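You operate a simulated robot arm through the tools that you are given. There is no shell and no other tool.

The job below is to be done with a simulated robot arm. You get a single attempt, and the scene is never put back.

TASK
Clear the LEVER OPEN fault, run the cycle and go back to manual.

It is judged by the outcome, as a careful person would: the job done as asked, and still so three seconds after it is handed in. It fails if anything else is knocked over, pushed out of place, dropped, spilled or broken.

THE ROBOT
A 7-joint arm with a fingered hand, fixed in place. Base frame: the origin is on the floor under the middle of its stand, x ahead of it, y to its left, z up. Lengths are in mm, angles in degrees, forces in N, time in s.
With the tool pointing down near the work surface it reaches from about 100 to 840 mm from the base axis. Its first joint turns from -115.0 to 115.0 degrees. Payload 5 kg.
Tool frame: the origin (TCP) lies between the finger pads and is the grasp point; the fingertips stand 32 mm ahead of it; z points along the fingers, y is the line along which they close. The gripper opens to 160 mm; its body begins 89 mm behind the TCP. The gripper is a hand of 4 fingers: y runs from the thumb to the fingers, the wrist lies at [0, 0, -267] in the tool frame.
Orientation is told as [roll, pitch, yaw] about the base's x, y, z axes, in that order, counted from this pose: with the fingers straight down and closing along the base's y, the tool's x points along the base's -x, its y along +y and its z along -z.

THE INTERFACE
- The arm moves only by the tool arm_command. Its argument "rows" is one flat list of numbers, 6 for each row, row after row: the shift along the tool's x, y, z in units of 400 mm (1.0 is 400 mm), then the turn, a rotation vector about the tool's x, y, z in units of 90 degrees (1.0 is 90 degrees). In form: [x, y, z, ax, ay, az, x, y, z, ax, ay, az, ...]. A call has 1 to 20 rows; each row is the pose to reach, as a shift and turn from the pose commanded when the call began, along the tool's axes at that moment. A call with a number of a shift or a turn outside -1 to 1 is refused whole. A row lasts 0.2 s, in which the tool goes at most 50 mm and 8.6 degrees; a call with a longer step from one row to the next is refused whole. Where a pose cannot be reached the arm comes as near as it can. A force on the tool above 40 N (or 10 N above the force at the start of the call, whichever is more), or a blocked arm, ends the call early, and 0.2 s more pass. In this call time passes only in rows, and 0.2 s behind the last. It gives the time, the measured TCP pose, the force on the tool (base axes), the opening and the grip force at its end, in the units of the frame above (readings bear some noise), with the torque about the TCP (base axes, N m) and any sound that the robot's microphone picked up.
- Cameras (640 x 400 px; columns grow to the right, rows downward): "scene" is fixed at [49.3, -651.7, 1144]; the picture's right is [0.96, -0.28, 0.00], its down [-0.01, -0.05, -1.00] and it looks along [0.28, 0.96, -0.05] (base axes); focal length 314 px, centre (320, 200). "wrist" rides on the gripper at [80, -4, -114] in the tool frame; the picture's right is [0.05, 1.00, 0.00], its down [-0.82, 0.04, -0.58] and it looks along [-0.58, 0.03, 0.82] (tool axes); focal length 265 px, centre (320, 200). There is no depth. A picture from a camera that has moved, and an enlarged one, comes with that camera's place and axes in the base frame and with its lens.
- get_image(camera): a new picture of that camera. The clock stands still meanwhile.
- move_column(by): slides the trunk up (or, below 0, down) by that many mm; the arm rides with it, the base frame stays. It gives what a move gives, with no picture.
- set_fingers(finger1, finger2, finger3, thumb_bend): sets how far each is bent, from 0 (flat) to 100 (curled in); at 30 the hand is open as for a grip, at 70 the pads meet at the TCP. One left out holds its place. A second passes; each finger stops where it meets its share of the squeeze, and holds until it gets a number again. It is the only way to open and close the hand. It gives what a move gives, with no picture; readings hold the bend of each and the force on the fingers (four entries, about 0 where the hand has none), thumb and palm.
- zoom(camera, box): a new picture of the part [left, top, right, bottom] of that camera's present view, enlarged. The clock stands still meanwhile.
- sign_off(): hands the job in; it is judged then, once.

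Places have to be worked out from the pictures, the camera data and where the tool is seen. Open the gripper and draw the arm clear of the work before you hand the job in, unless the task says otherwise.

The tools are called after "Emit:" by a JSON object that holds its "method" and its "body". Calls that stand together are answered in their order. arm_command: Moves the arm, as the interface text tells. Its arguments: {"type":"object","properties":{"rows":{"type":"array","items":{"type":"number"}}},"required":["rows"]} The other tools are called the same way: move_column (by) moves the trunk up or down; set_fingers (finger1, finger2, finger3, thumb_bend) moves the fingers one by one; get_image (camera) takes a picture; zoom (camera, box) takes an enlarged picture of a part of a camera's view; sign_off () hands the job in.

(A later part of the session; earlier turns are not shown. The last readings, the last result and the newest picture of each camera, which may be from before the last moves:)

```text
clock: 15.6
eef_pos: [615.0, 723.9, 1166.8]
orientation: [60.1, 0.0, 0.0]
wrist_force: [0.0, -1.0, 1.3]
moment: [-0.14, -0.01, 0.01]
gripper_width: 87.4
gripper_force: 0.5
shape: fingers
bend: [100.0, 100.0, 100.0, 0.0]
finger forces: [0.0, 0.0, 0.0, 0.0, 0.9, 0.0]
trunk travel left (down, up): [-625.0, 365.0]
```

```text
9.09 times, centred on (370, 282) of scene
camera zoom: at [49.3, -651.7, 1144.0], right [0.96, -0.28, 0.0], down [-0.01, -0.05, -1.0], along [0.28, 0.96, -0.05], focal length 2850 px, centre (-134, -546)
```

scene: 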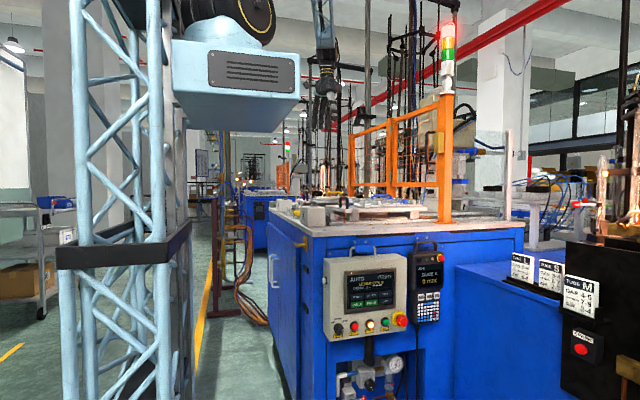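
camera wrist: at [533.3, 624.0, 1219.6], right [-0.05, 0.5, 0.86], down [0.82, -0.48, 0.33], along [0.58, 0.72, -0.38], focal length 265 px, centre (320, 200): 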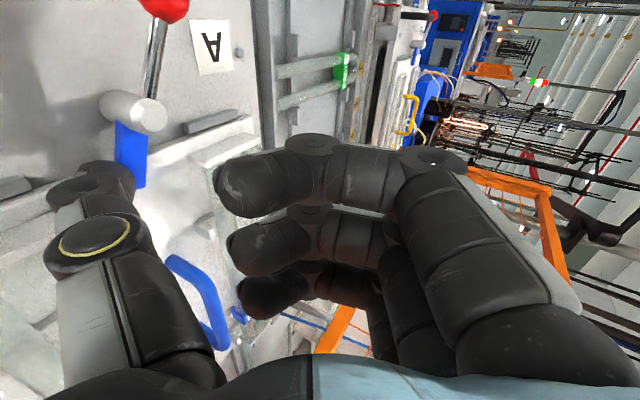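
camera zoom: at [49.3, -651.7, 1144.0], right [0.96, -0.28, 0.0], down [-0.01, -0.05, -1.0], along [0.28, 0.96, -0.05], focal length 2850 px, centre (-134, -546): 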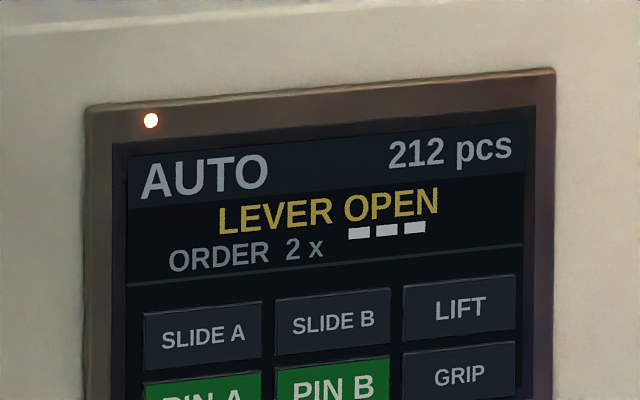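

The blue arm is at roughly −20° from closed. I'll push another 6 mm in +y in small steps and re-check.

Emit:
{"method": "arm_command", "body": {"rows": [0, 0.0025, 0.0043, 0, 0, 0, 0, 0.005, 0.0087, 0, 0, 0, 0.001, 0.0075, 0.013, 0, 0, 0]}}

Emit:
{"method": "zoom", "body": {"camera": "wrist", "box": [20, 0, 260, 200]}}

Emit:
{"method": "zoom", "body": {"camera": "scene", "box": [330, 180, 380, 220]}}

```text
clock: 16.4
eef_pos: [614.3, 730.5, 1165.9]
orientation: [60.0, 0.0, 0.0]
wrist_force: [0.2, -1.6, 1.7]
moment: [-0.18, -0.1, 0.0]
gripper_width: 87.6
gripper_force: 0.6
shape: fingers
bend: [100.0, 100.0, 100.0, 0.0]
finger forces: [0.0, 0.1, 0.0, 0.1, 1.3, 0.0]
trunk travel left (down, up): [-625.0, 365.0]
```

```text
2.00 times, centred on (140, 100) of wrist
camera zoom: at [532.4, 630.0, 1219.3], right [-0.05, 0.5, 0.86], down [0.82, -0.48, 0.33], along [0.58, 0.72, -0.38], focal length 531 px, centre (680, 400)
```

zoom: 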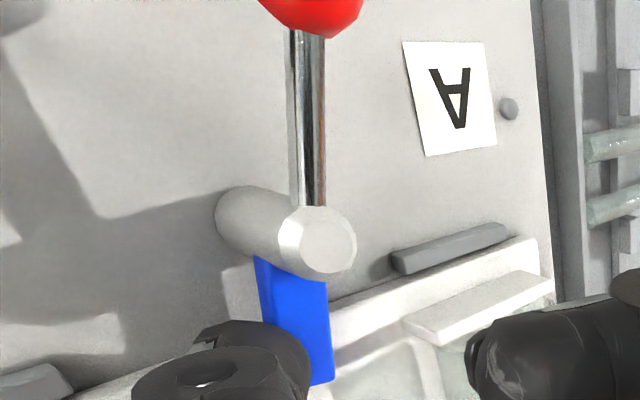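

```text
10.00 times, centred on (355, 200) of scene
camera zoom: at [49.3, -651.7, 1144.0], right [0.96, -0.28, 0.0], down [-0.01, -0.05, -1.0], along [0.28, 0.96, -0.05], focal length 3135 px, centre (-30, 200)
```

zoom: 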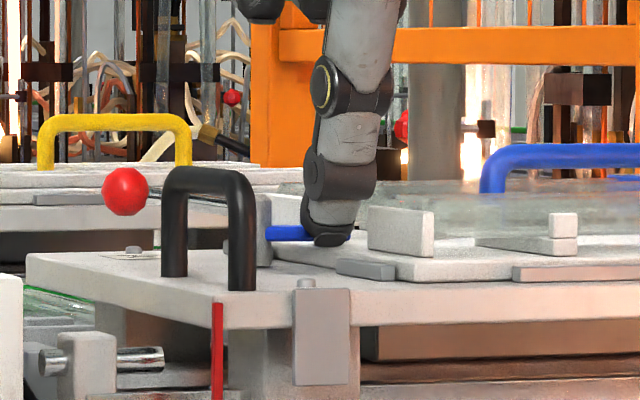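

Now about −14° from closed with forces ~2 N. Another 6 mm in +y.

Emit:
{"method": "arm_command", "body": {"rows": [0, 0.0025, 0.0043, 0, 0, 0, 0, 0.005, 0.0087, 0, 0, 0, 0, 0.0075, 0.013, 0, 0, 0]}}

Emit:
{"method": "zoom", "body": {"camera": "wrist", "box": [20, 0, 260, 200]}}

Emit:
{"method": "zoom", "body": {"camera": "scene", "box": [310, 180, 410, 340]}}

```text
clock: 17.2
eef_pos: [613.1, 735.8, 1165.9]
orientation: [60.0, -0.1, 0.0]
wrist_force: [-0.2, 0.0, -0.1]
moment: [-0.08, 0.0, 0.0]
gripper_width: 87.4
gripper_force: 0.2
shape: fingers
bend: [100.0, 100.0, 100.0, 0.0]
finger forces: [0.0, 0.0, 0.1, 0.0, 0.6, 0.0]
trunk travel left (down, up): [-625.0, 365.0]
```

```text
2.00 times, centred on (140, 100) of wrist
camera zoom: at [531.8, 636.1, 1219.0], right [-0.05, 0.5, 0.86], down [0.82, -0.48, 0.33], along [0.58, 0.72, -0.38], focal length 531 px, centre (680, 400)
```

zoom: 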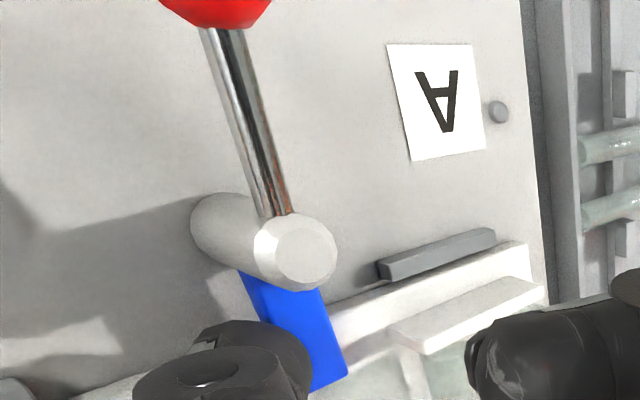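

```text
2.50 times, centred on (360, 260) of scene
camera zoom: at [49.3, -651.7, 1144.0], right [0.96, -0.28, 0.0], down [-0.01, -0.05, -1.0], along [0.28, 0.96, -0.05], focal length 784 px, centre (220, 50)
```

zoom: 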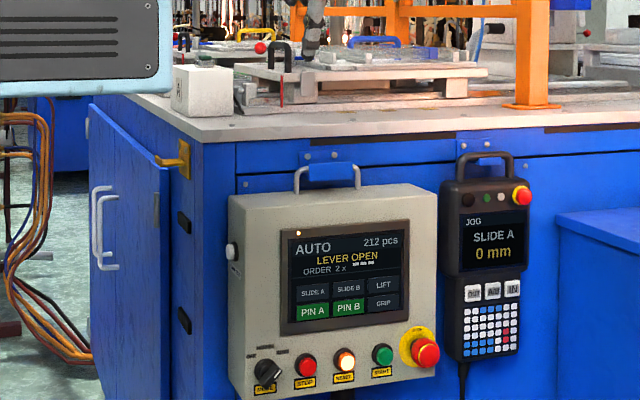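

The lever is now aligned (ball ≈ (531, 708), pivot (588, 707)) — about closed. I'll nudge 2 mm more to see whether it is against its stop.

Emit:
{"method": "arm_command", "body": {"rows": [0, 0.0012, 0.0022, 0, 0, 0, 0, 0.0025, 0.0043, 0, 0, 0]}}

Emit:
{"method": "zoom", "body": {"camera": "wrist", "box": [20, 0, 260, 200]}}

```text
clock: 17.8
eef_pos: [614.4, 738.0, 1167.1]
orientation: [60.0, 0.0, 0.0]
wrist_force: [0.8, -3.5, 0.2]
moment: [-0.32, 0.03, -0.04]
gripper_width: 88.0
gripper_force: 1.2
shape: fingers
bend: [100.0, 100.0, 100.0, 0.0]
finger forces: [0.0, 0.0, 0.1, 0.0, 2.4, 0.0]
trunk travel left (down, up): [-625.0, 365.0]
```

```text
2.00 times, centred on (140, 100) of wrist
camera zoom: at [532.0, 638.1, 1219.3], right [-0.05, 0.5, 0.86], down [0.82, -0.48, 0.33], along [0.58, 0.72, -0.38], focal length 531 px, centre (680, 400)
```

zoom: 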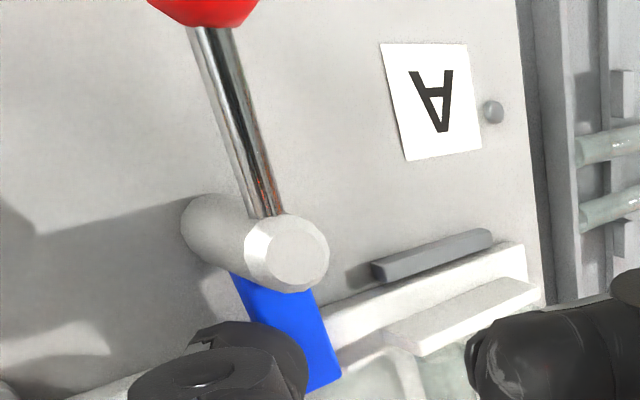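

Force rose to 3.5 N with no further motion, so the lever is at its closed stop. I'll back off in −y and lift 80 mm straight up, clear of everything.

Emit:
{"method": "arm_command", "body": {"rows": [0, -0.0063, -0.0108, 0, 0, 0, 0.005, -0.0125, -0.0217, 0, 0, 0, 0.005, 0.0308, -0.0467, 0, 0, 0, 0.005, 0.0741, -0.0717, 0, 0, 0, 0.005, 0.1174, -0.0967, 0, 0, 0, 0.005, 0.1607, -0.1217, 0, 0, 0]}}

Emit:
{"method": "get_image", "body": {"camera": "wrist"}}

Emit:
{"method": "get_image", "body": {"camera": "scene"}}

```text
clock: 19.2
eef_pos: [611.0, 728.1, 1248.0]
orientation: [60.0, 0.0, 0.0]
wrist_force: [0.3, 0.0, -0.1]
moment: [-0.02, -0.04, -0.02]
gripper_width: 87.3
gripper_force: 0.0
shape: fingers
bend: [100.0, 100.0, 100.0, 0.0]
finger forces: [0.1, 0.0, 0.0, 0.1, 0.1, 0.1]
trunk travel left (down, up): [-625.0, 365.0]
```

```text
taken
camera wrist: at [530.2, 628.0, 1299.6], right [-0.05, 0.5, 0.86], down [0.82, -0.48, 0.33], along [0.58, 0.72, -0.38], focal length 265 px, centre (320, 200)
```

wrist: 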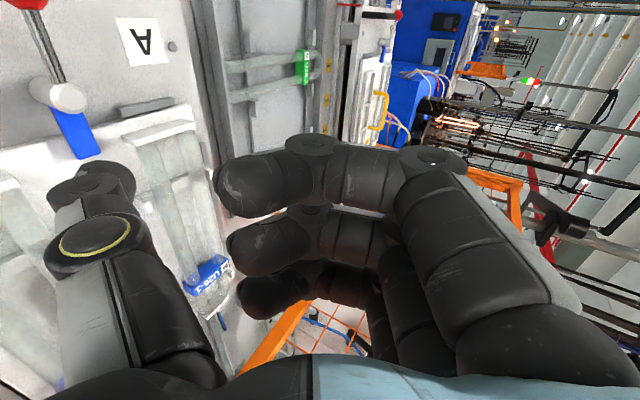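

```text
taken
```

scene: 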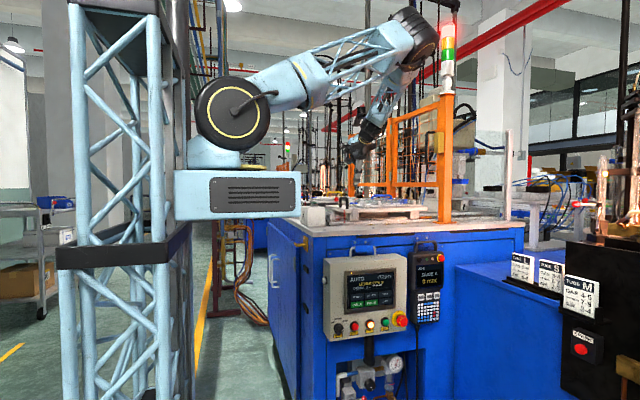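

Lever A is visibly closed now and everything is undisturbed. I'll retract the arm about 400 mm in −y (slightly up) to be in front of the machine.

Emit:
{"method": "arm_command", "body": {"rows": [0.01875, -0.0392, -0.0928, 0, 0, 0, 0.0375, -0.0784, -0.1856, 0, 0, 0, 0.05625, -0.1176, -0.2784, 0, 0, 0, 0.075, -0.1568, -0.3712, 0, 0, 0, 0.09375, -0.196, -0.464, 0, 0, 0, 0.1125, -0.2352, -0.5568, 0, 0, 0, 0.13125, -0.2744, -0.6496, 0, 0, 0, 0.15, -0.3136, -0.7424, 0, 0, 0, 0.16875, -0.3528, -0.8352, 0, 0, 0, 0.1875, -0.392, -0.928, 0, 0, 0]}}

Emit:
{"method": "get_image", "body": {"camera": "scene"}}

Emit:
{"method": "get_image", "body": {"camera": "wrist"}}

```text
clock: 21.4
eef_pos: [535.6, 327.3, 1295.4]
orientation: [60.1, 0.0, 0.0]
wrist_force: [1.0, -0.7, -0.3]
moment: [0.02, -0.01, -0.03]
gripper_width: 87.8
gripper_force: 0.0
shape: fingers
bend: [100.0, 100.0, 100.0, 0.0]
finger forces: [0.0, 0.1, 0.0, 0.1, 0.0, 0.0]
trunk travel left (down, up): [-625.0, 365.0]
```

```text
taken
```

scene: 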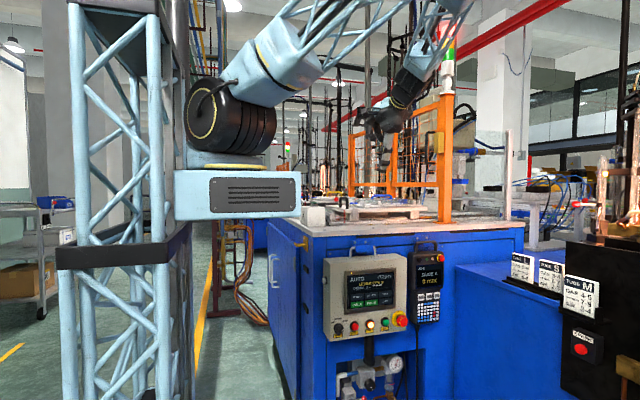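

```text
taken
camera wrist: at [454.0, 227.0, 1347.9], right [-0.05, 0.5, 0.87], down [0.82, -0.48, 0.32], along [0.58, 0.72, -0.38], focal length 265 px, centre (320, 200)
```

wrist: 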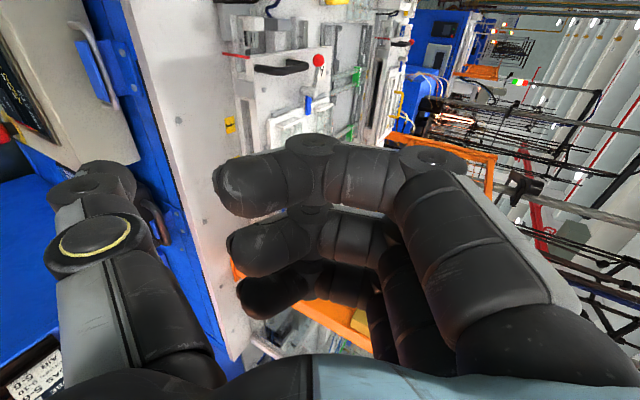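

Arm is in front of the machine. I'll retract another 130 mm while turning the hand level (fingers pointing +y, thumb below).

Emit:
{"method": "arm_command", "body": {"rows": [0, -0.0325, -0.0563, -0.0667, 0, 0, 0, -0.065, -0.1126, -0.1333, 0, 0, 0, -0.0975, -0.1689, -0.2, 0, 0, 0, -0.13, -0.2252, -0.2667, 0, 0, 0, -0.1625, -0.2815, -0.3333, 0, 0]}}

Emit:
{"method": "set_fingers", "body": {"finger1": 100, "finger2": 100, "finger3": 100, "thumb_bend": 30}}

Emit:
{"method": "get_image", "body": {"camera": "scene"}}

Emit:
{"method": "get_image", "body": {"camera": "wrist"}}

```text
clock: 22.6
eef_pos: [536.4, 199.6, 1296.3]
orientation: [90.1, 0.0, 0.0]
wrist_force: [-0.8, 0.1, -0.1]
moment: [-0.02, 0.0, 0.0]
gripper_width: 87.4
gripper_force: 0.0
shape: fingers
bend: [100.0, 100.0, 100.0, 0.0]
finger forces: [0.0, 0.0, 0.0, 0.0, 0.0, 0.0]
trunk travel left (down, up): [-625.0, 365.0]
```

```text
clock: 23.6
eef_pos: [536.9, 200.6, 1296.0]
orientation: [90.0, 0.0, 0.0]
wrist_force: [-0.2, -0.2, -0.1]
moment: [0.01, -0.01, 0.0]
gripper_width: 78.2
gripper_force: 0.1
shape: fingers
bend: [100.0, 100.0, 100.0, 30.0]
finger forces: [0.1, 0.0, 0.1, 0.0, 0.0, 0.1]
trunk travel left (down, up): [-625.0, 365.0]
```

```text
taken
```

scene: 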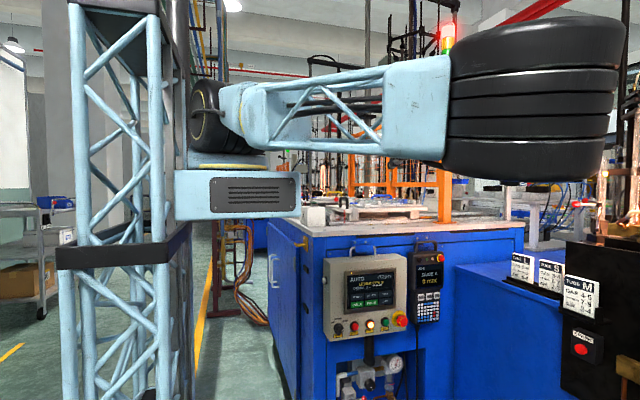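

```text
taken
camera wrist: at [454.8, 86.3, 1290.8], right [-0.05, 0.0, 1.0], down [0.82, -0.58, 0.04], along [0.58, 0.82, 0.03], focal length 265 px, centre (320, 200)
```

wrist: 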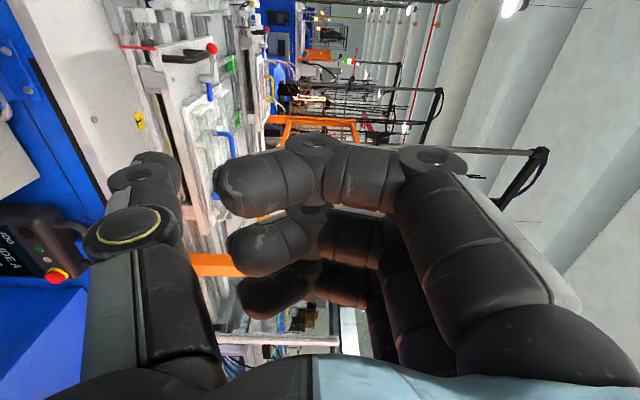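

The hand is level in front of the machine; the elbow swung to the −y side in free air. I'll lower the trunk 300 mm and check.

Emit:
{"method": "move_column", "body": {"by": -300}}

Emit:
{"method": "get_image", "body": {"camera": "scene"}}

Emit:
{"method": "get_image", "body": {"camera": "wrist"}}

```text
clock: 26.6
eef_pos: [535.6, 200.1, 995.9]
orientation: [90.0, 0.0, 0.0]
wrist_force: [1.2, 0.5, 0.8]
moment: [-0.02, 0.02, 0.0]
gripper_width: 78.5
gripper_force: 0.1
shape: fingers
bend: [100.0, 100.0, 100.0, 30.0]
finger forces: [0.0, 0.0, 0.1, 0.0, 0.0, 0.0]
trunk travel left (down, up): [-325.0, 665.0]
```

```text
taken
```

scene: 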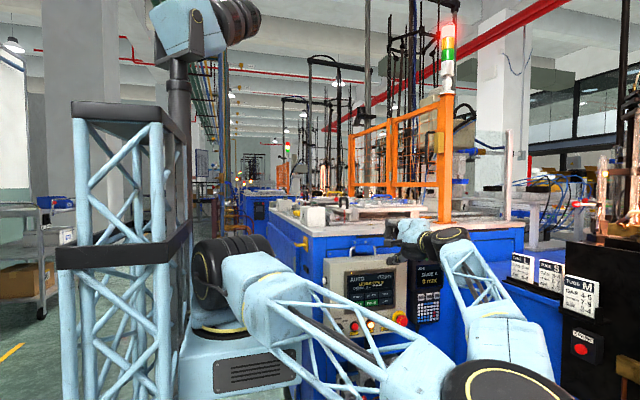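

```text
taken
camera wrist: at [454.7, 86.4, 990.9], right [-0.05, 0.0, 1.0], down [0.82, -0.58, 0.04], along [0.58, 0.82, 0.03], focal length 265 px, centre (320, 200)
```

wrist: 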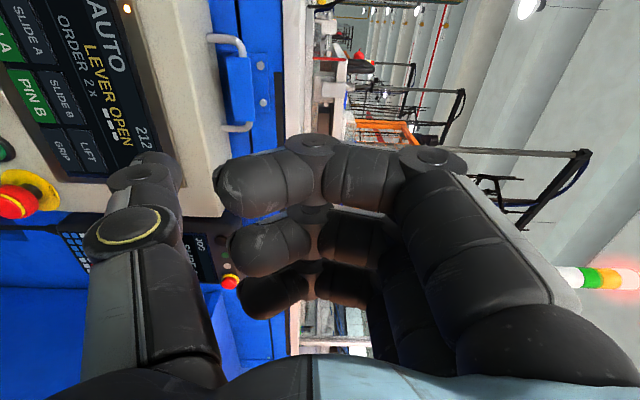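

Panel is coming into view of the wrist camera. I'll lower another 200 mm.

Emit:
{"method": "move_column", "body": {"by": -200}}

Emit:
{"method": "get_image", "body": {"camera": "scene"}}

Emit:
{"method": "get_image", "body": {"camera": "wrist"}}

```text
clock: 28.7
eef_pos: [537.4, 199.9, 796.1]
orientation: [90.0, 0.0, 0.0]
wrist_force: [-0.1, -0.2, -0.7]
moment: [0.01, 0.0, -0.01]
gripper_width: 78.5
gripper_force: 0.1
shape: fingers
bend: [100.0, 100.0, 100.0, 30.0]
finger forces: [0.0, 0.0, 0.0, 0.1, 0.0, 0.0]
trunk travel left (down, up): [-125.0, 865.0]
```

```text
taken
```

scene: 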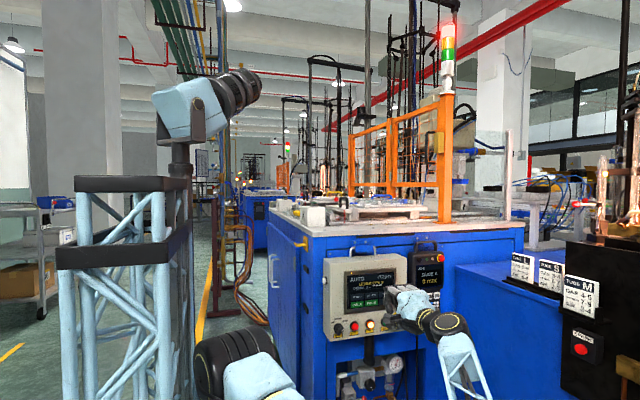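

```text
taken
camera wrist: at [454.7, 86.4, 790.9], right [-0.05, 0.0, 1.0], down [0.82, -0.58, 0.04], along [0.58, 0.82, 0.03], focal length 265 px, centre (320, 200)
```

wrist: 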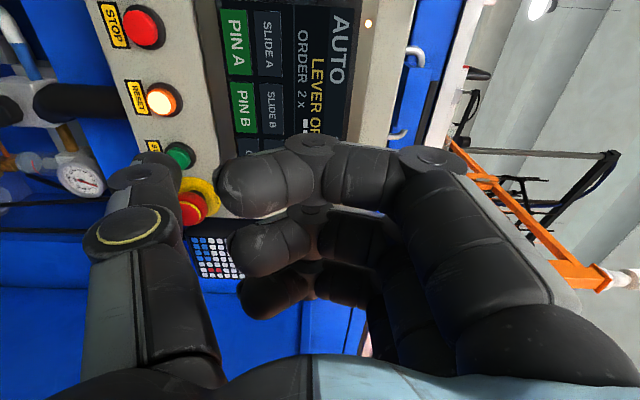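

RESET's front triangulates to ≈ (537, 371, 633) and START to ≈ (601, 371, 634). I'll zoom in to see the thumb tip and the hand from both cameras.

Emit:
{"method": "zoom", "body": {"camera": "wrist", "box": [60, 0, 260, 240]}}

Emit:
{"method": "zoom", "body": {"camera": "scene", "box": [320, 250, 480, 370]}}

```text
1.67 times, centred on (160, 120) of wrist
camera zoom: at [454.7, 86.4, 790.9], right [-0.05, 0.0, 1.0], down [0.82, -0.58, 0.04], along [0.58, 0.82, 0.03], focal length 442 px, centre (587, 333)
```

zoom: 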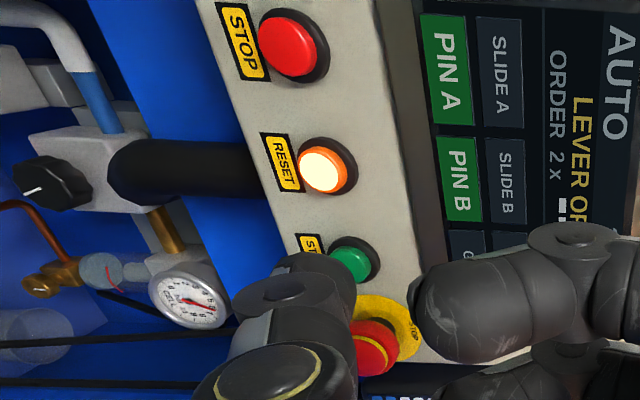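

```text
3.33 times, centred on (400, 310) of scene
camera zoom: at [49.3, -651.7, 1144.0], right [0.96, -0.28, 0.0], down [-0.01, -0.05, -1.0], along [0.28, 0.96, -0.05], focal length 1045 px, centre (53, -167)
```

zoom: 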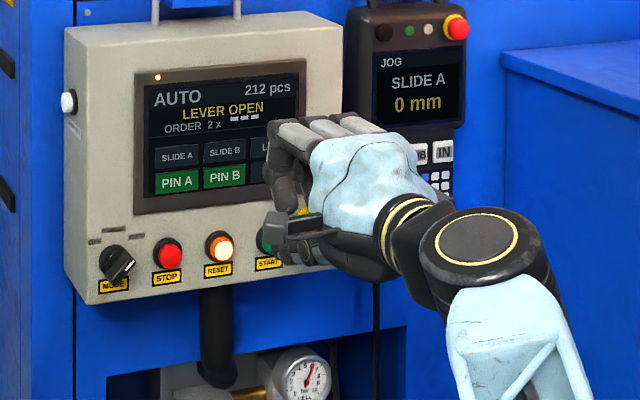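

I'll zoom closer on the thumb in the scene view to fix its tip position.

Emit:
{"method": "zoom", "body": {"camera": "scene", "box": [370, 290, 430, 340]}}

```text
8.00 times, centred on (400, 315) of scene
camera zoom: at [49.3, -651.7, 1144.0], right [0.96, -0.28, 0.0], down [-0.01, -0.05, -1.0], along [0.28, 0.96, -0.05], focal length 2508 px, centre (-320, -720)
```

zoom: 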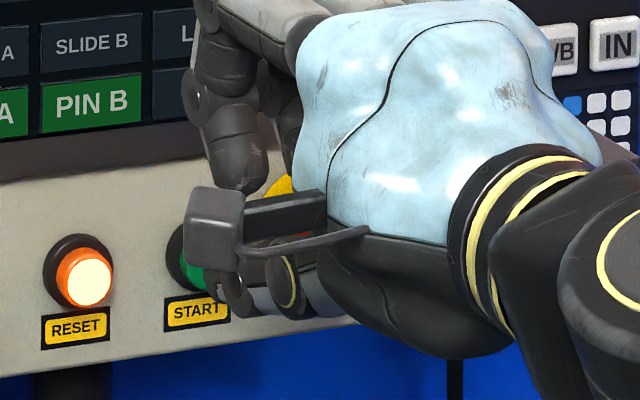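

Thumb tip is at tool ≈ (0, −105, 36). I'll move down 58 mm and forward 110 mm so the tip stands ~25 mm in front of RESET, then check.

Emit:
{"method": "arm_command", "body": {"rows": [0, -0.05, 0, 0, 0, 0, 0, -0.1, 0, 0, 0, 0, 0, -0.145, 0, 0, 0, 0, 0, -0.145, 0.07, 0, 0, 0, 0, -0.145, 0.14, 0, 0, 0, 0, -0.145, 0.21, 0, 0, 0, 0, -0.145, 0.275, 0, 0, 0]}}

Emit:
{"method": "get_image", "body": {"camera": "wrist"}}

Emit:
{"method": "zoom", "body": {"camera": "scene", "box": [330, 280, 430, 360]}}

```text
clock: 30.3
eef_pos: [535.5, 309.4, 736.4]
orientation: [90.0, 0.0, -0.1]
wrist_force: [-0.5, -0.4, -0.6]
moment: [-0.01, -0.02, 0.0]
gripper_width: 78.3
gripper_force: 0.1
shape: fingers
bend: [100.0, 100.0, 100.0, 30.0]
finger forces: [0.1, 0.0, 0.0, 0.0, 0.0, 0.1]
trunk travel left (down, up): [-125.0, 865.0]
```

```text
taken
camera wrist: at [454.3, 196.5, 732.4], right [-0.05, 0.0, 1.0], down [0.82, -0.58, 0.04], along [0.58, 0.82, 0.03], focal length 265 px, centre (320, 200)
```

wrist: 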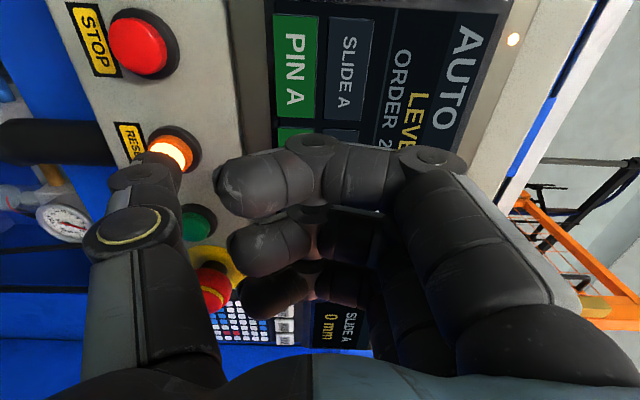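

```text
5.00 times, centred on (380, 320) of scene
camera zoom: at [49.3, -651.7, 1144.0], right [0.96, -0.28, 0.0], down [-0.01, -0.05, -1.0], along [0.28, 0.96, -0.05], focal length 1568 px, centre (20, -400)
```

zoom: 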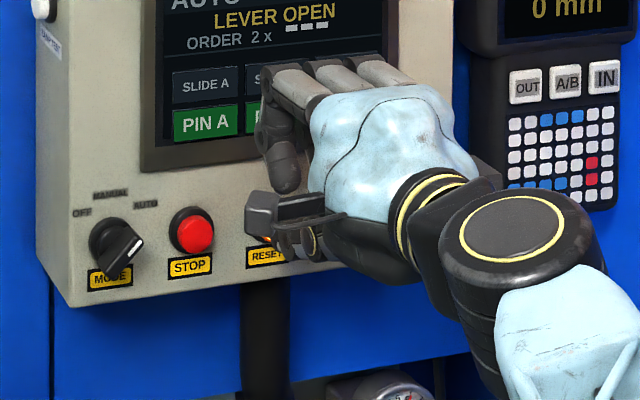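

The tip is lined up with RESET (x off ~3 mm). I'll advance 25 mm to near contact and read the force.

Emit:
{"method": "arm_command", "body": {"rows": [-0.0075, 0, 0.0125, 0, 0, 0, -0.0075, 0, 0.025, 0, 0, 0, -0.0075, 0, 0.0375, 0, 0, 0, -0.0075, 0, 0.05, 0, 0, 0, -0.0075, 0, 0.0625, 0, 0, 0]}}

Emit:
{"method": "zoom", "body": {"camera": "wrist", "box": [60, 80, 260, 240]}}

Emit:
{"method": "zoom", "body": {"camera": "scene", "box": [330, 270, 430, 350]}}

```text
clock: 31.4
eef_pos: [540.5, 327.4, 739.0]
orientation: [90.1, 0.0, -0.2]
wrist_force: [-6.5, -40.4, 13.8]
moment: [-3.6, 0.66, 0.23]
gripper_width: 80.0
gripper_force: 19.6
shape: fingers
bend: [100.0, 100.0, 100.0, 29.0]
finger forces: [0.0, 0.1, 0.0, 0.1, 40.2, 0.0]
trunk travel left (down, up): [-125.0, 865.0]
heard: click
stopped in row 5: the force on the tool passed its limit at 46 N (the readings are from after the stop); the commanded pose is now the measured one
```

```text
2.50 times, centred on (160, 160) of wrist
camera zoom: at [458.2, 214.6, 734.6], right [-0.05, 0.0, 1.0], down [0.81, -0.58, 0.04], along [0.58, 0.81, 0.03], focal length 664 px, centre (720, 300)
```

zoom: 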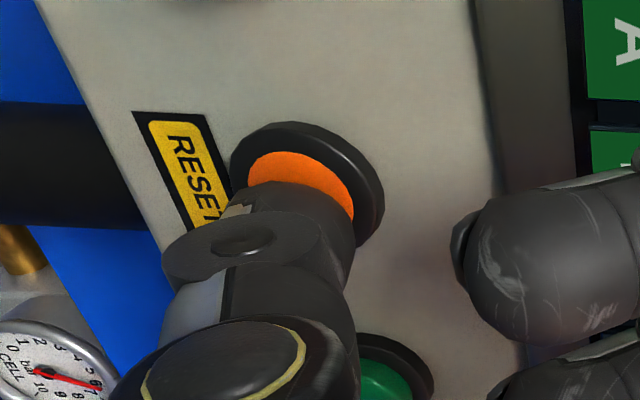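

```text
5.00 times, centred on (380, 310) of scene
camera zoom: at [49.3, -651.7, 1144.0], right [0.96, -0.28, 0.0], down [-0.01, -0.05, -1.0], along [0.28, 0.96, -0.05], focal length 1568 px, centre (20, -350)
```

zoom: 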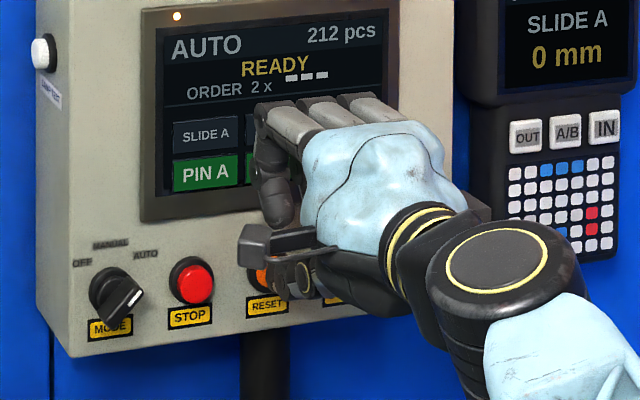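

A click was heard and the screen now reads READY. I'll back off 27 mm and move sideways to START (x≈602), then check before pressing.

Emit:
{"method": "arm_command", "body": {"rows": [0, 0, -0.0275, 0, 0, 0, 0, 0, -0.0675, 0, 0, 0, -0.05, 0, -0.0675, 0, 0, 0, -0.1, 0, -0.0675, 0, 0, 0, -0.155, 0, -0.0675, 0, 0, 0]}}

Emit:
{"method": "get_image", "body": {"camera": "wrist"}}

Emit:
{"method": "zoom", "body": {"camera": "scene", "box": [330, 250, 430, 350]}}

```text
clock: 32.6
eef_pos: [601.5, 305.3, 737.3]
orientation: [90.0, 0.0, 0.0]
wrist_force: [0.3, 0.5, 0.0]
moment: [0.0, -0.01, -0.01]
gripper_width: 78.5
gripper_force: 0.1
shape: fingers
bend: [100.0, 100.0, 100.0, 30.0]
finger forces: [0.0, 0.0, 0.0, 0.1, 0.0, 0.0]
trunk travel left (down, up): [-125.0, 865.0]
```

```text
taken
camera wrist: at [519.5, 191.2, 732.9], right [-0.05, 0.0, 1.0], down [0.82, -0.58, 0.04], along [0.58, 0.82, 0.03], focal length 265 px, centre (320, 200)
```

wrist: 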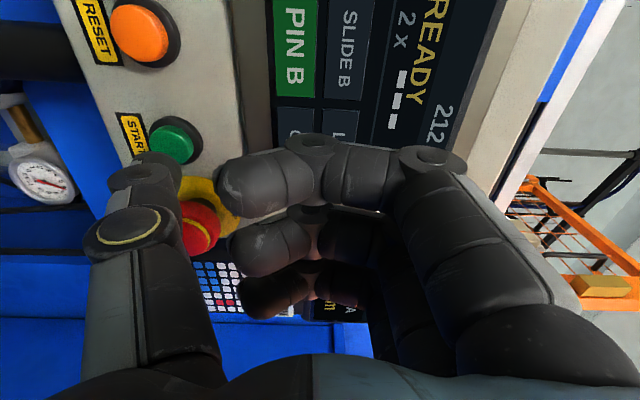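

```text
4.00 times, centred on (380, 300) of scene
camera zoom: at [49.3, -651.7, 1144.0], right [0.96, -0.28, 0.0], down [-0.01, -0.05, -1.0], along [0.28, 0.96, -0.05], focal length 1254 px, centre (80, -200)
```

zoom: 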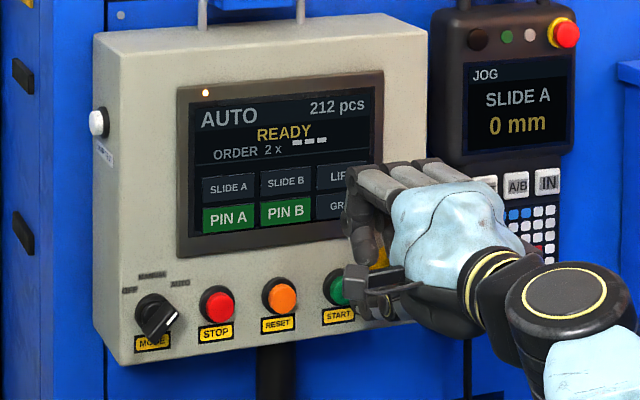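

START is at ≈ (600, ~365, 632), thumb aligned, e-stop edge ≥20 mm away. I'll advance gently toward START in small steps, listening for a click.

Emit:
{"method": "arm_command", "body": {"rows": [0.0037, 0, 0.0125, 0, 0, 0, 0.0037, 0, 0.025, 0, 0, 0, 0.0037, 0, 0.035, 0, 0, 0, 0.0037, 0, 0.0425, 0, 0, 0, 0.0037, 0, 0.0475, 0, 0, 0, 0.0037, 0, 0.0525, 0, 0, 0]}}

```text
clock: 34.0
eef_pos: [601.2, 322.4, 738.6]
orientation: [90.0, -0.1, -0.1]
wrist_force: [-2.0, -9.6, 1.4]
moment: [-0.8, 0.19, 0.05]
gripper_width: 78.7
gripper_force: 4.4
shape: fingers
bend: [100.0, 100.0, 100.0, 30.0]
finger forces: [0.0, 0.0, 0.1, 0.0, 9.1, 0.0]
trunk travel left (down, up): [-125.0, 865.0]
heard: click
```

A click was heard at ~10 N. I'll retract now and then check the screen.

Emit:
{"method": "arm_command", "body": {"rows": [0, 0, -0.025, 0, 0, 0, 0, 0, -0.05, 0, 0, 0, 0, 0, -0.1, 0, 0, 0]}}

Emit:
{"method": "get_image", "body": {"camera": "scene"}}

Emit:
{"method": "zoom", "body": {"camera": "scene", "box": [330, 250, 430, 350]}}

```text
clock: 34.8
eef_pos: [600.9, 284.0, 737.9]
orientation: [90.1, -0.1, 0.1]
wrist_force: [0.3, 0.4, -0.1]
moment: [0.01, 0.04, -0.02]
gripper_width: 78.4
gripper_force: 0.0
shape: fingers
bend: [100.0, 100.0, 100.0, 30.0]
finger forces: [0.0, 0.0, 0.0, 0.0, 0.0, 0.0]
trunk travel left (down, up): [-125.0, 865.0]
```

```text
taken
```

scene: 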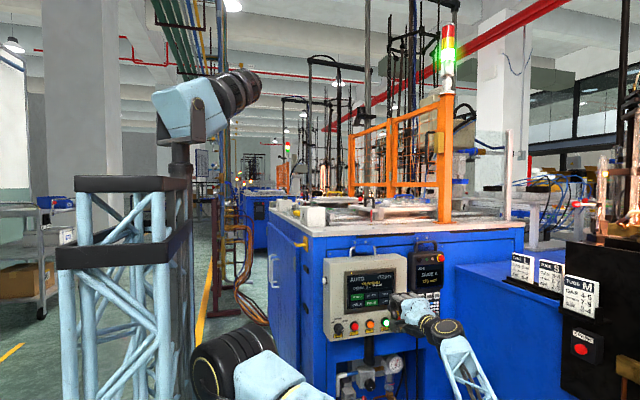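

```text
4.00 times, centred on (380, 300) of scene
camera zoom: at [49.3, -651.7, 1144.0], right [0.96, -0.28, 0.0], down [-0.01, -0.05, -1.0], along [0.28, 0.96, -0.05], focal length 1254 px, centre (80, -200)
```

zoom: 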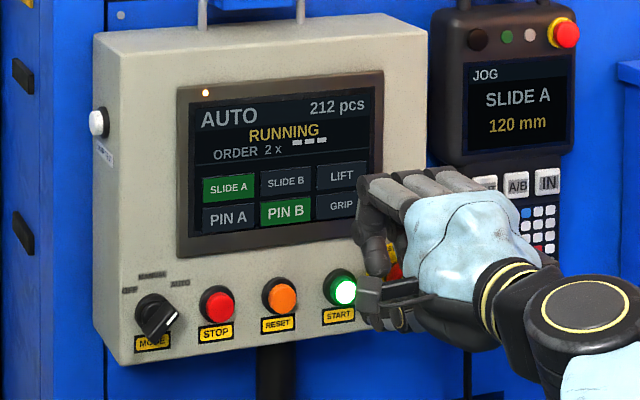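

The machine is RUNNING (slide A moving, green light). While it cycles I'll move the hand back and left toward the MODE knob for a view, staying well off the panel.

Emit:
{"method": "arm_command", "body": {"rows": [0, 0, -0.06, 0, 0, 0, 0.08, 0, -0.11, 0, 0, 0, 0.18, 0, -0.11, 0, 0, 0, 0.28, 0, -0.11, 0, 0, 0, 0.38, 0, -0.11, 0, 0, 0, 0.48, 0, -0.11, 0, 0, 0, 0.55, 0, -0.11, 0, 0, 0]}}

Emit:
{"method": "get_image", "body": {"camera": "scene"}}

Emit:
{"method": "get_image", "body": {"camera": "wrist"}}

```text
clock: 36.4
eef_pos: [418.0, 237.0, 736.6]
orientation: [90.0, -0.1, 0.1]
wrist_force: [0.3, -0.1, 0.1]
moment: [-0.06, -0.04, 0.01]
gripper_width: 78.3
gripper_force: 0.1
shape: fingers
bend: [100.0, 100.0, 100.0, 30.0]
finger forces: [0.0, 0.1, 0.0, 0.0, 0.0, 0.1]
out of reach, approached as far as the arm can: row 6, 7
trunk travel left (down, up): [-125.0, 865.0]
```

```text
taken
```

scene: 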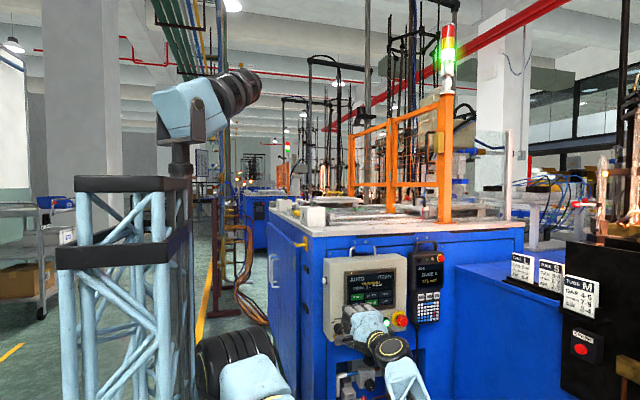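

```text
taken
camera wrist: at [335.0, 124.2, 731.0], right [-0.05, 0.0, 1.0], down [0.82, -0.58, 0.04], along [0.58, 0.82, 0.03], focal length 265 px, centre (320, 200)
```

wrist: 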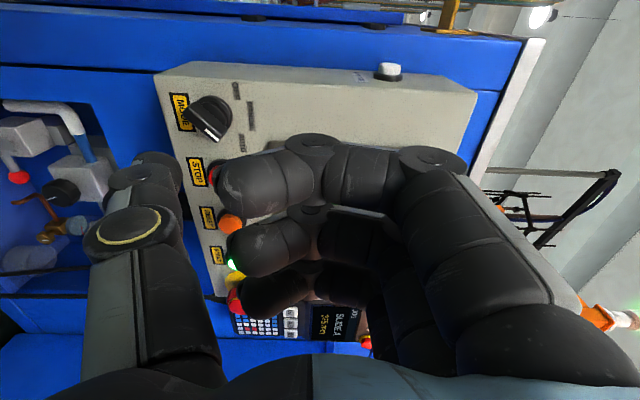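

Reach limit at x≈418 with the trunk this low; I'll raise the trunk later relative to the hand. First a close look at the knob and at the running cycle.

Emit:
{"method": "zoom", "body": {"camera": "wrist", "box": [150, 60, 290, 160]}}

Emit:
{"method": "zoom", "body": {"camera": "scene", "box": [320, 240, 450, 350]}}

Emit:
{"method": "zoom", "body": {"camera": "scene", "box": [280, 150, 520, 250]}}

```text
4.00 times, centred on (220, 110) of wrist
camera zoom: at [335.0, 124.2, 731.0], right [-0.05, 0.0, 1.0], down [0.82, -0.58, 0.04], along [0.58, 0.82, 0.03], focal length 1062 px, centre (720, 560)
```

zoom: 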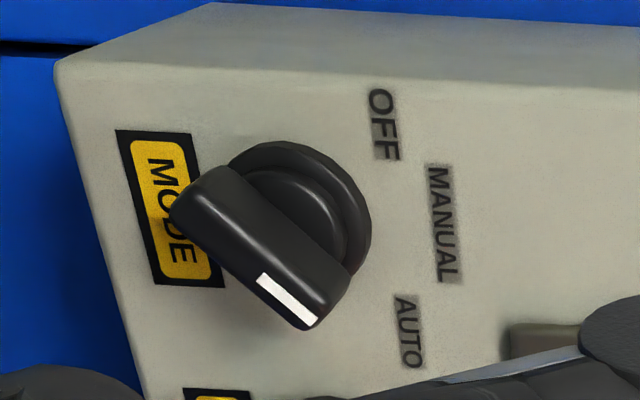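

```text
3.64 times, centred on (385, 295) of scene
camera zoom: at [49.3, -651.7, 1144.0], right [0.96, -0.28, 0.0], down [-0.01, -0.05, -1.0], along [0.28, 0.96, -0.05], focal length 1140 px, centre (84, -146)
```

zoom: 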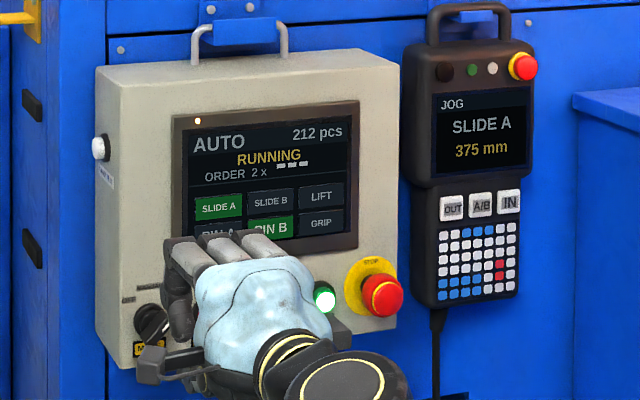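

```text
2.67 times, centred on (400, 200) of scene
camera zoom: at [49.3, -651.7, 1144.0], right [0.96, -0.28, 0.0], down [-0.01, -0.05, -1.0], along [0.28, 0.96, -0.05], focal length 836 px, centre (107, 200)
```

zoom: 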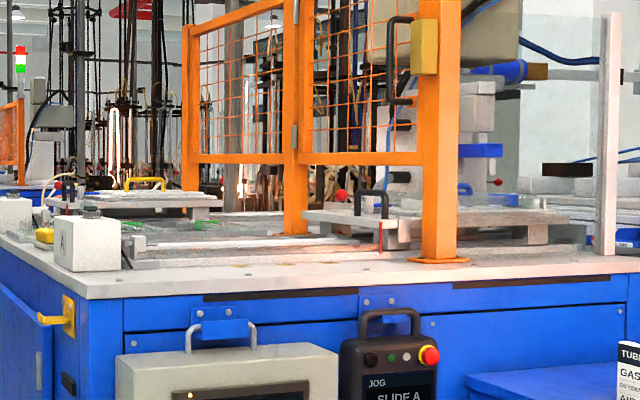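

Slide A is at 375 mm inside the guard; cycle in progress. Meanwhile I'll move the hand back to +x, then raise the trunk 250 mm to get a better-conditioned reach for the knob.

Emit:
{"method": "arm_command", "body": {"rows": [-0.08, 0, -0.03, 0, 0, 0, -0.16, 0, -0.06, 0, 0, 0, -0.2, 0, -0.09, 0, 0, 0]}}

Emit:
{"method": "move_column", "body": {"by": 250}}

Emit:
{"method": "get_image", "body": {"camera": "scene"}}

Emit:
{"method": "zoom", "body": {"camera": "scene", "box": [320, 240, 450, 350]}}

```text
clock: 37.2
eef_pos: [495.0, 200.8, 735.3]
orientation: [89.9, -0.1, 0.0]
wrist_force: [0.4, 0.0, -0.7]
moment: [0.01, -0.01, -0.02]
gripper_width: 78.2
gripper_force: 0.1
shape: fingers
bend: [100.0, 100.0, 100.0, 30.0]
finger forces: [0.0, 0.0, 0.0, 0.0, 0.0, 0.1]
trunk travel left (down, up): [-125.0, 865.0]
```

```text
clock: 39.8
eef_pos: [494.9, 200.9, 986.3]
orientation: [90.0, 0.0, -0.1]
wrist_force: [0.4, -0.4, -0.7]
moment: [0.02, 0.01, -0.01]
gripper_width: 78.1
gripper_force: 0.1
shape: fingers
bend: [100.0, 100.0, 100.0, 30.0]
finger forces: [0.0, 0.0, 0.0, 0.0, 0.0, 0.0]
trunk travel left (down, up): [-375.0, 615.0]
```

```text
taken
```

scene: 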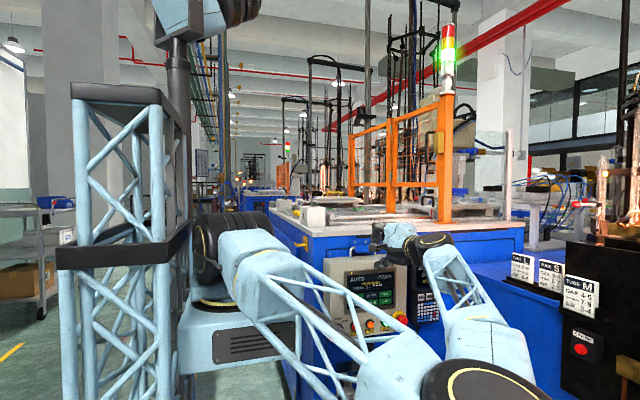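

```text
3.64 times, centred on (385, 295) of scene
camera zoom: at [49.3, -651.7, 1144.0], right [0.96, -0.28, 0.0], down [-0.01, -0.05, -1.0], along [0.28, 0.96, -0.05], focal length 1140 px, centre (84, -146)
```

zoom: 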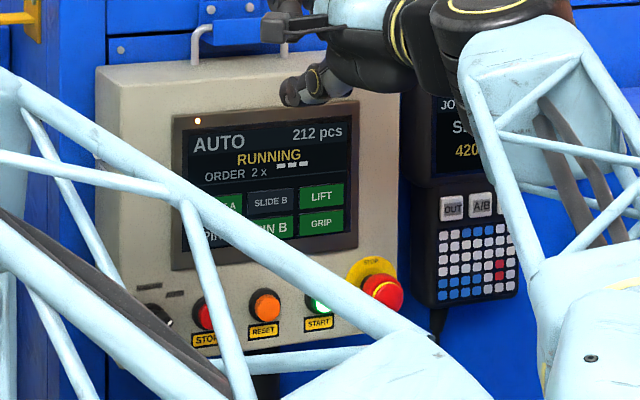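

Cycle progressing (LIFT, GRIP on). I'll lower the arm 250 mm relative to the raised trunk, keeping it well back from the panel.

Emit:
{"method": "arm_command", "body": {"rows": [0, -0.1, 0, 0, 0, 0, 0, -0.2, 0, 0, 0, 0, 0, -0.3, 0, 0, 0, 0, 0, -0.4, 0, 0, 0, 0, 0, -0.5, 0, 0, 0, 0, 0, -0.61, 0, 0, 0, 0]}}

Emit:
{"method": "get_image", "body": {"camera": "scene"}}

Emit:
{"method": "get_image", "body": {"camera": "wrist"}}

```text
clock: 41.2
eef_pos: [501.0, 184.5, 741.8]
orientation: [86.0, -1.8, 0.6]
wrist_force: [-0.5, 0.2, -0.4]
moment: [-0.02, 0.02, -0.01]
gripper_width: 78.1
gripper_force: 0.1
shape: fingers
bend: [100.0, 100.0, 100.0, 30.0]
finger forces: [0.0, 0.0, 0.0, 0.0, 0.0, 0.0]
trunk travel left (down, up): [-375.0, 615.0]
```

```text
taken
```

scene: 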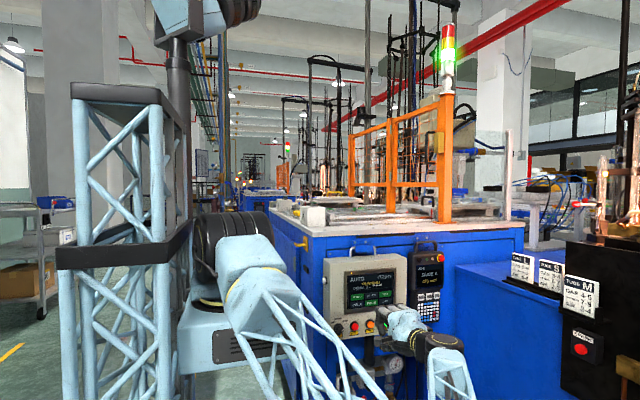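

```text
taken
camera wrist: at [421.0, 70.1, 742.4], right [-0.08, 0.07, 0.99], down [0.82, -0.56, 0.11], along [0.57, 0.82, -0.01], focal length 265 px, centre (320, 200)
```

wrist: 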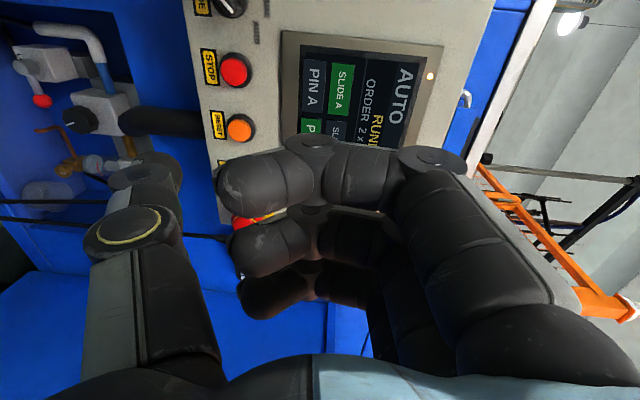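

The pose deviates slightly from commanded (orientation 86°), perhaps still settling. I'll wait a few rows in place and re-read.

Emit:
{"method": "arm_command", "body": {"rows": [0, 0, 0, 0, 0, 0, 0, 0, 0, 0, 0, 0, 0, 0, 0, 0, 0, 0]}}

Emit:
{"method": "zoom", "body": {"camera": "scene", "box": [320, 240, 450, 350]}}

```text
clock: 42.0
eef_pos: [502.7, 181.2, 740.4]
orientation: [85.9, -1.4, 0.2]
wrist_force: [-0.1, -0.2, -0.3]
moment: [-0.01, 0.02, 0.02]
gripper_width: 78.2
gripper_force: 0.0
shape: fingers
bend: [100.0, 100.0, 100.0, 30.0]
finger forces: [0.1, 0.0, 0.1, 0.0, 0.0, 0.0]
trunk travel left (down, up): [-375.0, 615.0]
```

```text
3.64 times, centred on (385, 295) of scene
camera zoom: at [49.3, -651.7, 1144.0], right [0.96, -0.28, 0.0], down [-0.01, -0.05, -1.0], along [0.28, 0.96, -0.05], focal length 1140 px, centre (84, -146)
```

zoom: 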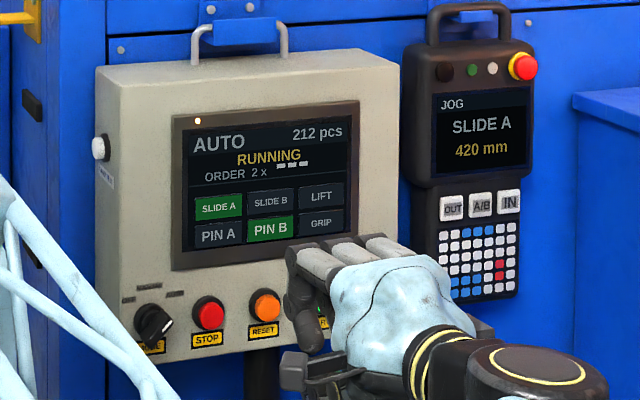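

LIFT/GRIP are back off, slide A at 420 mm. I'll try moving forward/left to see whether the pose recovers away from the joint limit.

Emit:
{"method": "arm_command", "body": {"rows": [0.05, 0, 0.05, 0, 0, 0, 0.1, 0, 0.1, 0, 0, 0, 0.15, 0, 0.15, 0, 0, 0]}}

Emit:
{"method": "get_image", "body": {"camera": "scene"}}

Emit:
{"method": "get_image", "body": {"camera": "wrist"}}

```text
clock: 43.0
eef_pos: [442.1, 236.7, 730.5]
orientation: [85.4, -1.5, -0.2]
wrist_force: [0.1, 0.0, 0.1]
moment: [0.01, -0.01, 0.0]
gripper_width: 78.2
gripper_force: 0.0
shape: fingers
bend: [100.0, 100.0, 100.0, 30.0]
finger forces: [0.1, 0.0, 0.0, 0.0, 0.0, 0.1]
trunk travel left (down, up): [-375.0, 615.0]
stopped in row 3: the arm was blocked; the commanded pose is now the measured one
```

```text
taken
```

scene: 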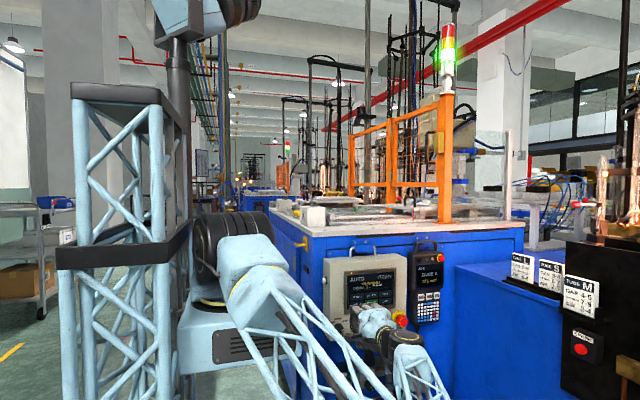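

```text
taken
camera wrist: at [360.6, 124.0, 733.4], right [-0.08, 0.08, 0.99], down [0.81, -0.58, 0.11], along [0.58, 0.81, -0.02], focal length 265 px, centre (320, 200)
```

wrist: 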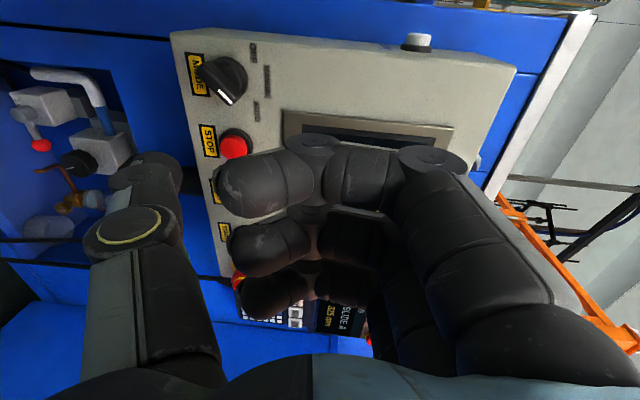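

The arm got blocked (a folded-elbow configuration), no force on the tool. I'll back out the way I came (+x, −y), then raise the arm 250 mm back to the previous good configuration.

Emit:
{"method": "arm_command", "body": {"rows": [-0.05, 0, -0.05, 0, 0, 0, -0.1, 0, -0.1, 0, 0, 0, -0.15, 0, -0.13, 0, 0, 0, -0.15, 0.1, -0.13, 0, 0, 0, -0.15, 0.2, -0.13, 0, 0, 0, -0.15, 0.3, -0.13, 0, 0, 0, -0.15, 0.4, -0.13, 0, 0, 0, -0.15, 0.5, -0.13, 0, 0, 0, -0.15, 0.6, -0.13, 0, 0, 0]}}

Emit:
{"method": "get_image", "body": {"camera": "scene"}}

```text
clock: 45.0
eef_pos: [497.2, 204.4, 976.8]
orientation: [85.7, -1.2, -0.1]
wrist_force: [0.5, -0.3, 0.4]
moment: [0.01, 0.01, -0.03]
gripper_width: 78.3
gripper_force: 0.0
shape: fingers
bend: [100.0, 100.0, 100.0, 30.0]
finger forces: [0.0, 0.0, 0.1, 0.0, 0.0, 0.0]
trunk travel left (down, up): [-375.0, 615.0]
```

```text
taken
```

scene: 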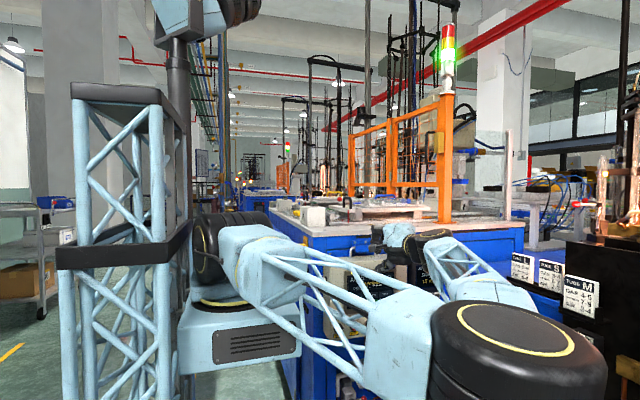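

Back in the earlier configuration. The yawed approach (hand coming from the right) keeps the wrist farther out: I'll square up the orientation and yaw +30°.

Emit:
{"method": "arm_command", "body": {"rows": [0, 0, 0, -0.01, 0.067, 0.003, 0, 0, 0, -0.02, 0.133, 0.006, 0, 0, 0, -0.03, 0.2, 0.009, 0, 0, 0, -0.04, 0.267, 0.011, 0, 0, 0, -0.047, 0.333, 0.013]}}

Emit:
{"method": "move_column", "body": {"by": -230}}

Emit:
{"method": "get_image", "body": {"camera": "scene"}}

Emit:
{"method": "get_image", "body": {"camera": "wrist"}}

```text
clock: 46.2
eef_pos: [496.1, 204.2, 977.2]
orientation: [90.2, 1.0, 29.8]
wrist_force: [-0.6, -0.3, 0.1]
moment: [-0.02, -0.01, -0.02]
gripper_width: 78.3
gripper_force: 0.0
shape: fingers
bend: [100.0, 100.0, 100.0, 30.0]
finger forces: [0.0, 0.1, 0.0, 0.1, 0.0, 0.0]
trunk travel left (down, up): [-375.0, 615.0]
```

```text
clock: 48.6
eef_pos: [496.3, 205.0, 747.2]
orientation: [90.0, 1.0, 29.7]
wrist_force: [0.5, -0.8, -0.3]
moment: [0.02, -0.01, 0.0]
gripper_width: 78.3
gripper_force: 0.0
shape: fingers
bend: [100.0, 100.0, 100.0, 30.0]
finger forces: [0.0, 0.0, 0.0, 0.1, 0.0, 0.0]
trunk travel left (down, up): [-145.0, 845.0]
```

```text
taken
```

scene: 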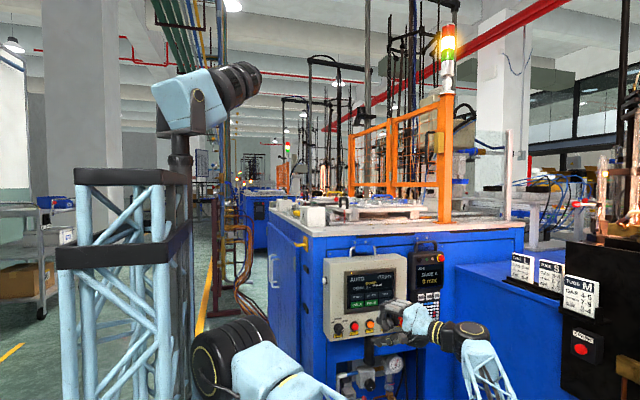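

```text
taken
camera wrist: at [481.9, 66.8, 742.7], right [-0.03, -0.02, 1.0], down [0.99, -0.1, 0.03], along [0.1, 1.0, 0.02], focal length 265 px, centre (320, 200)
```

wrist: 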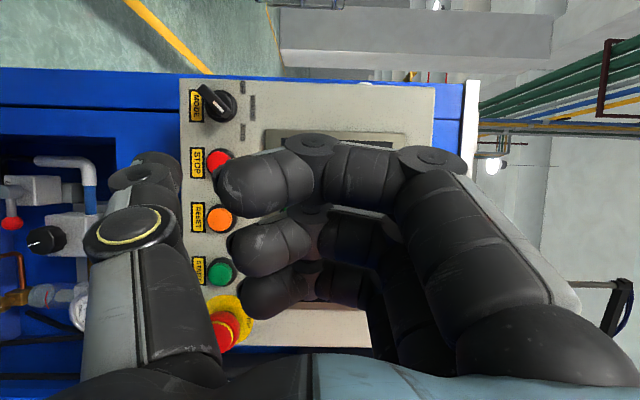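

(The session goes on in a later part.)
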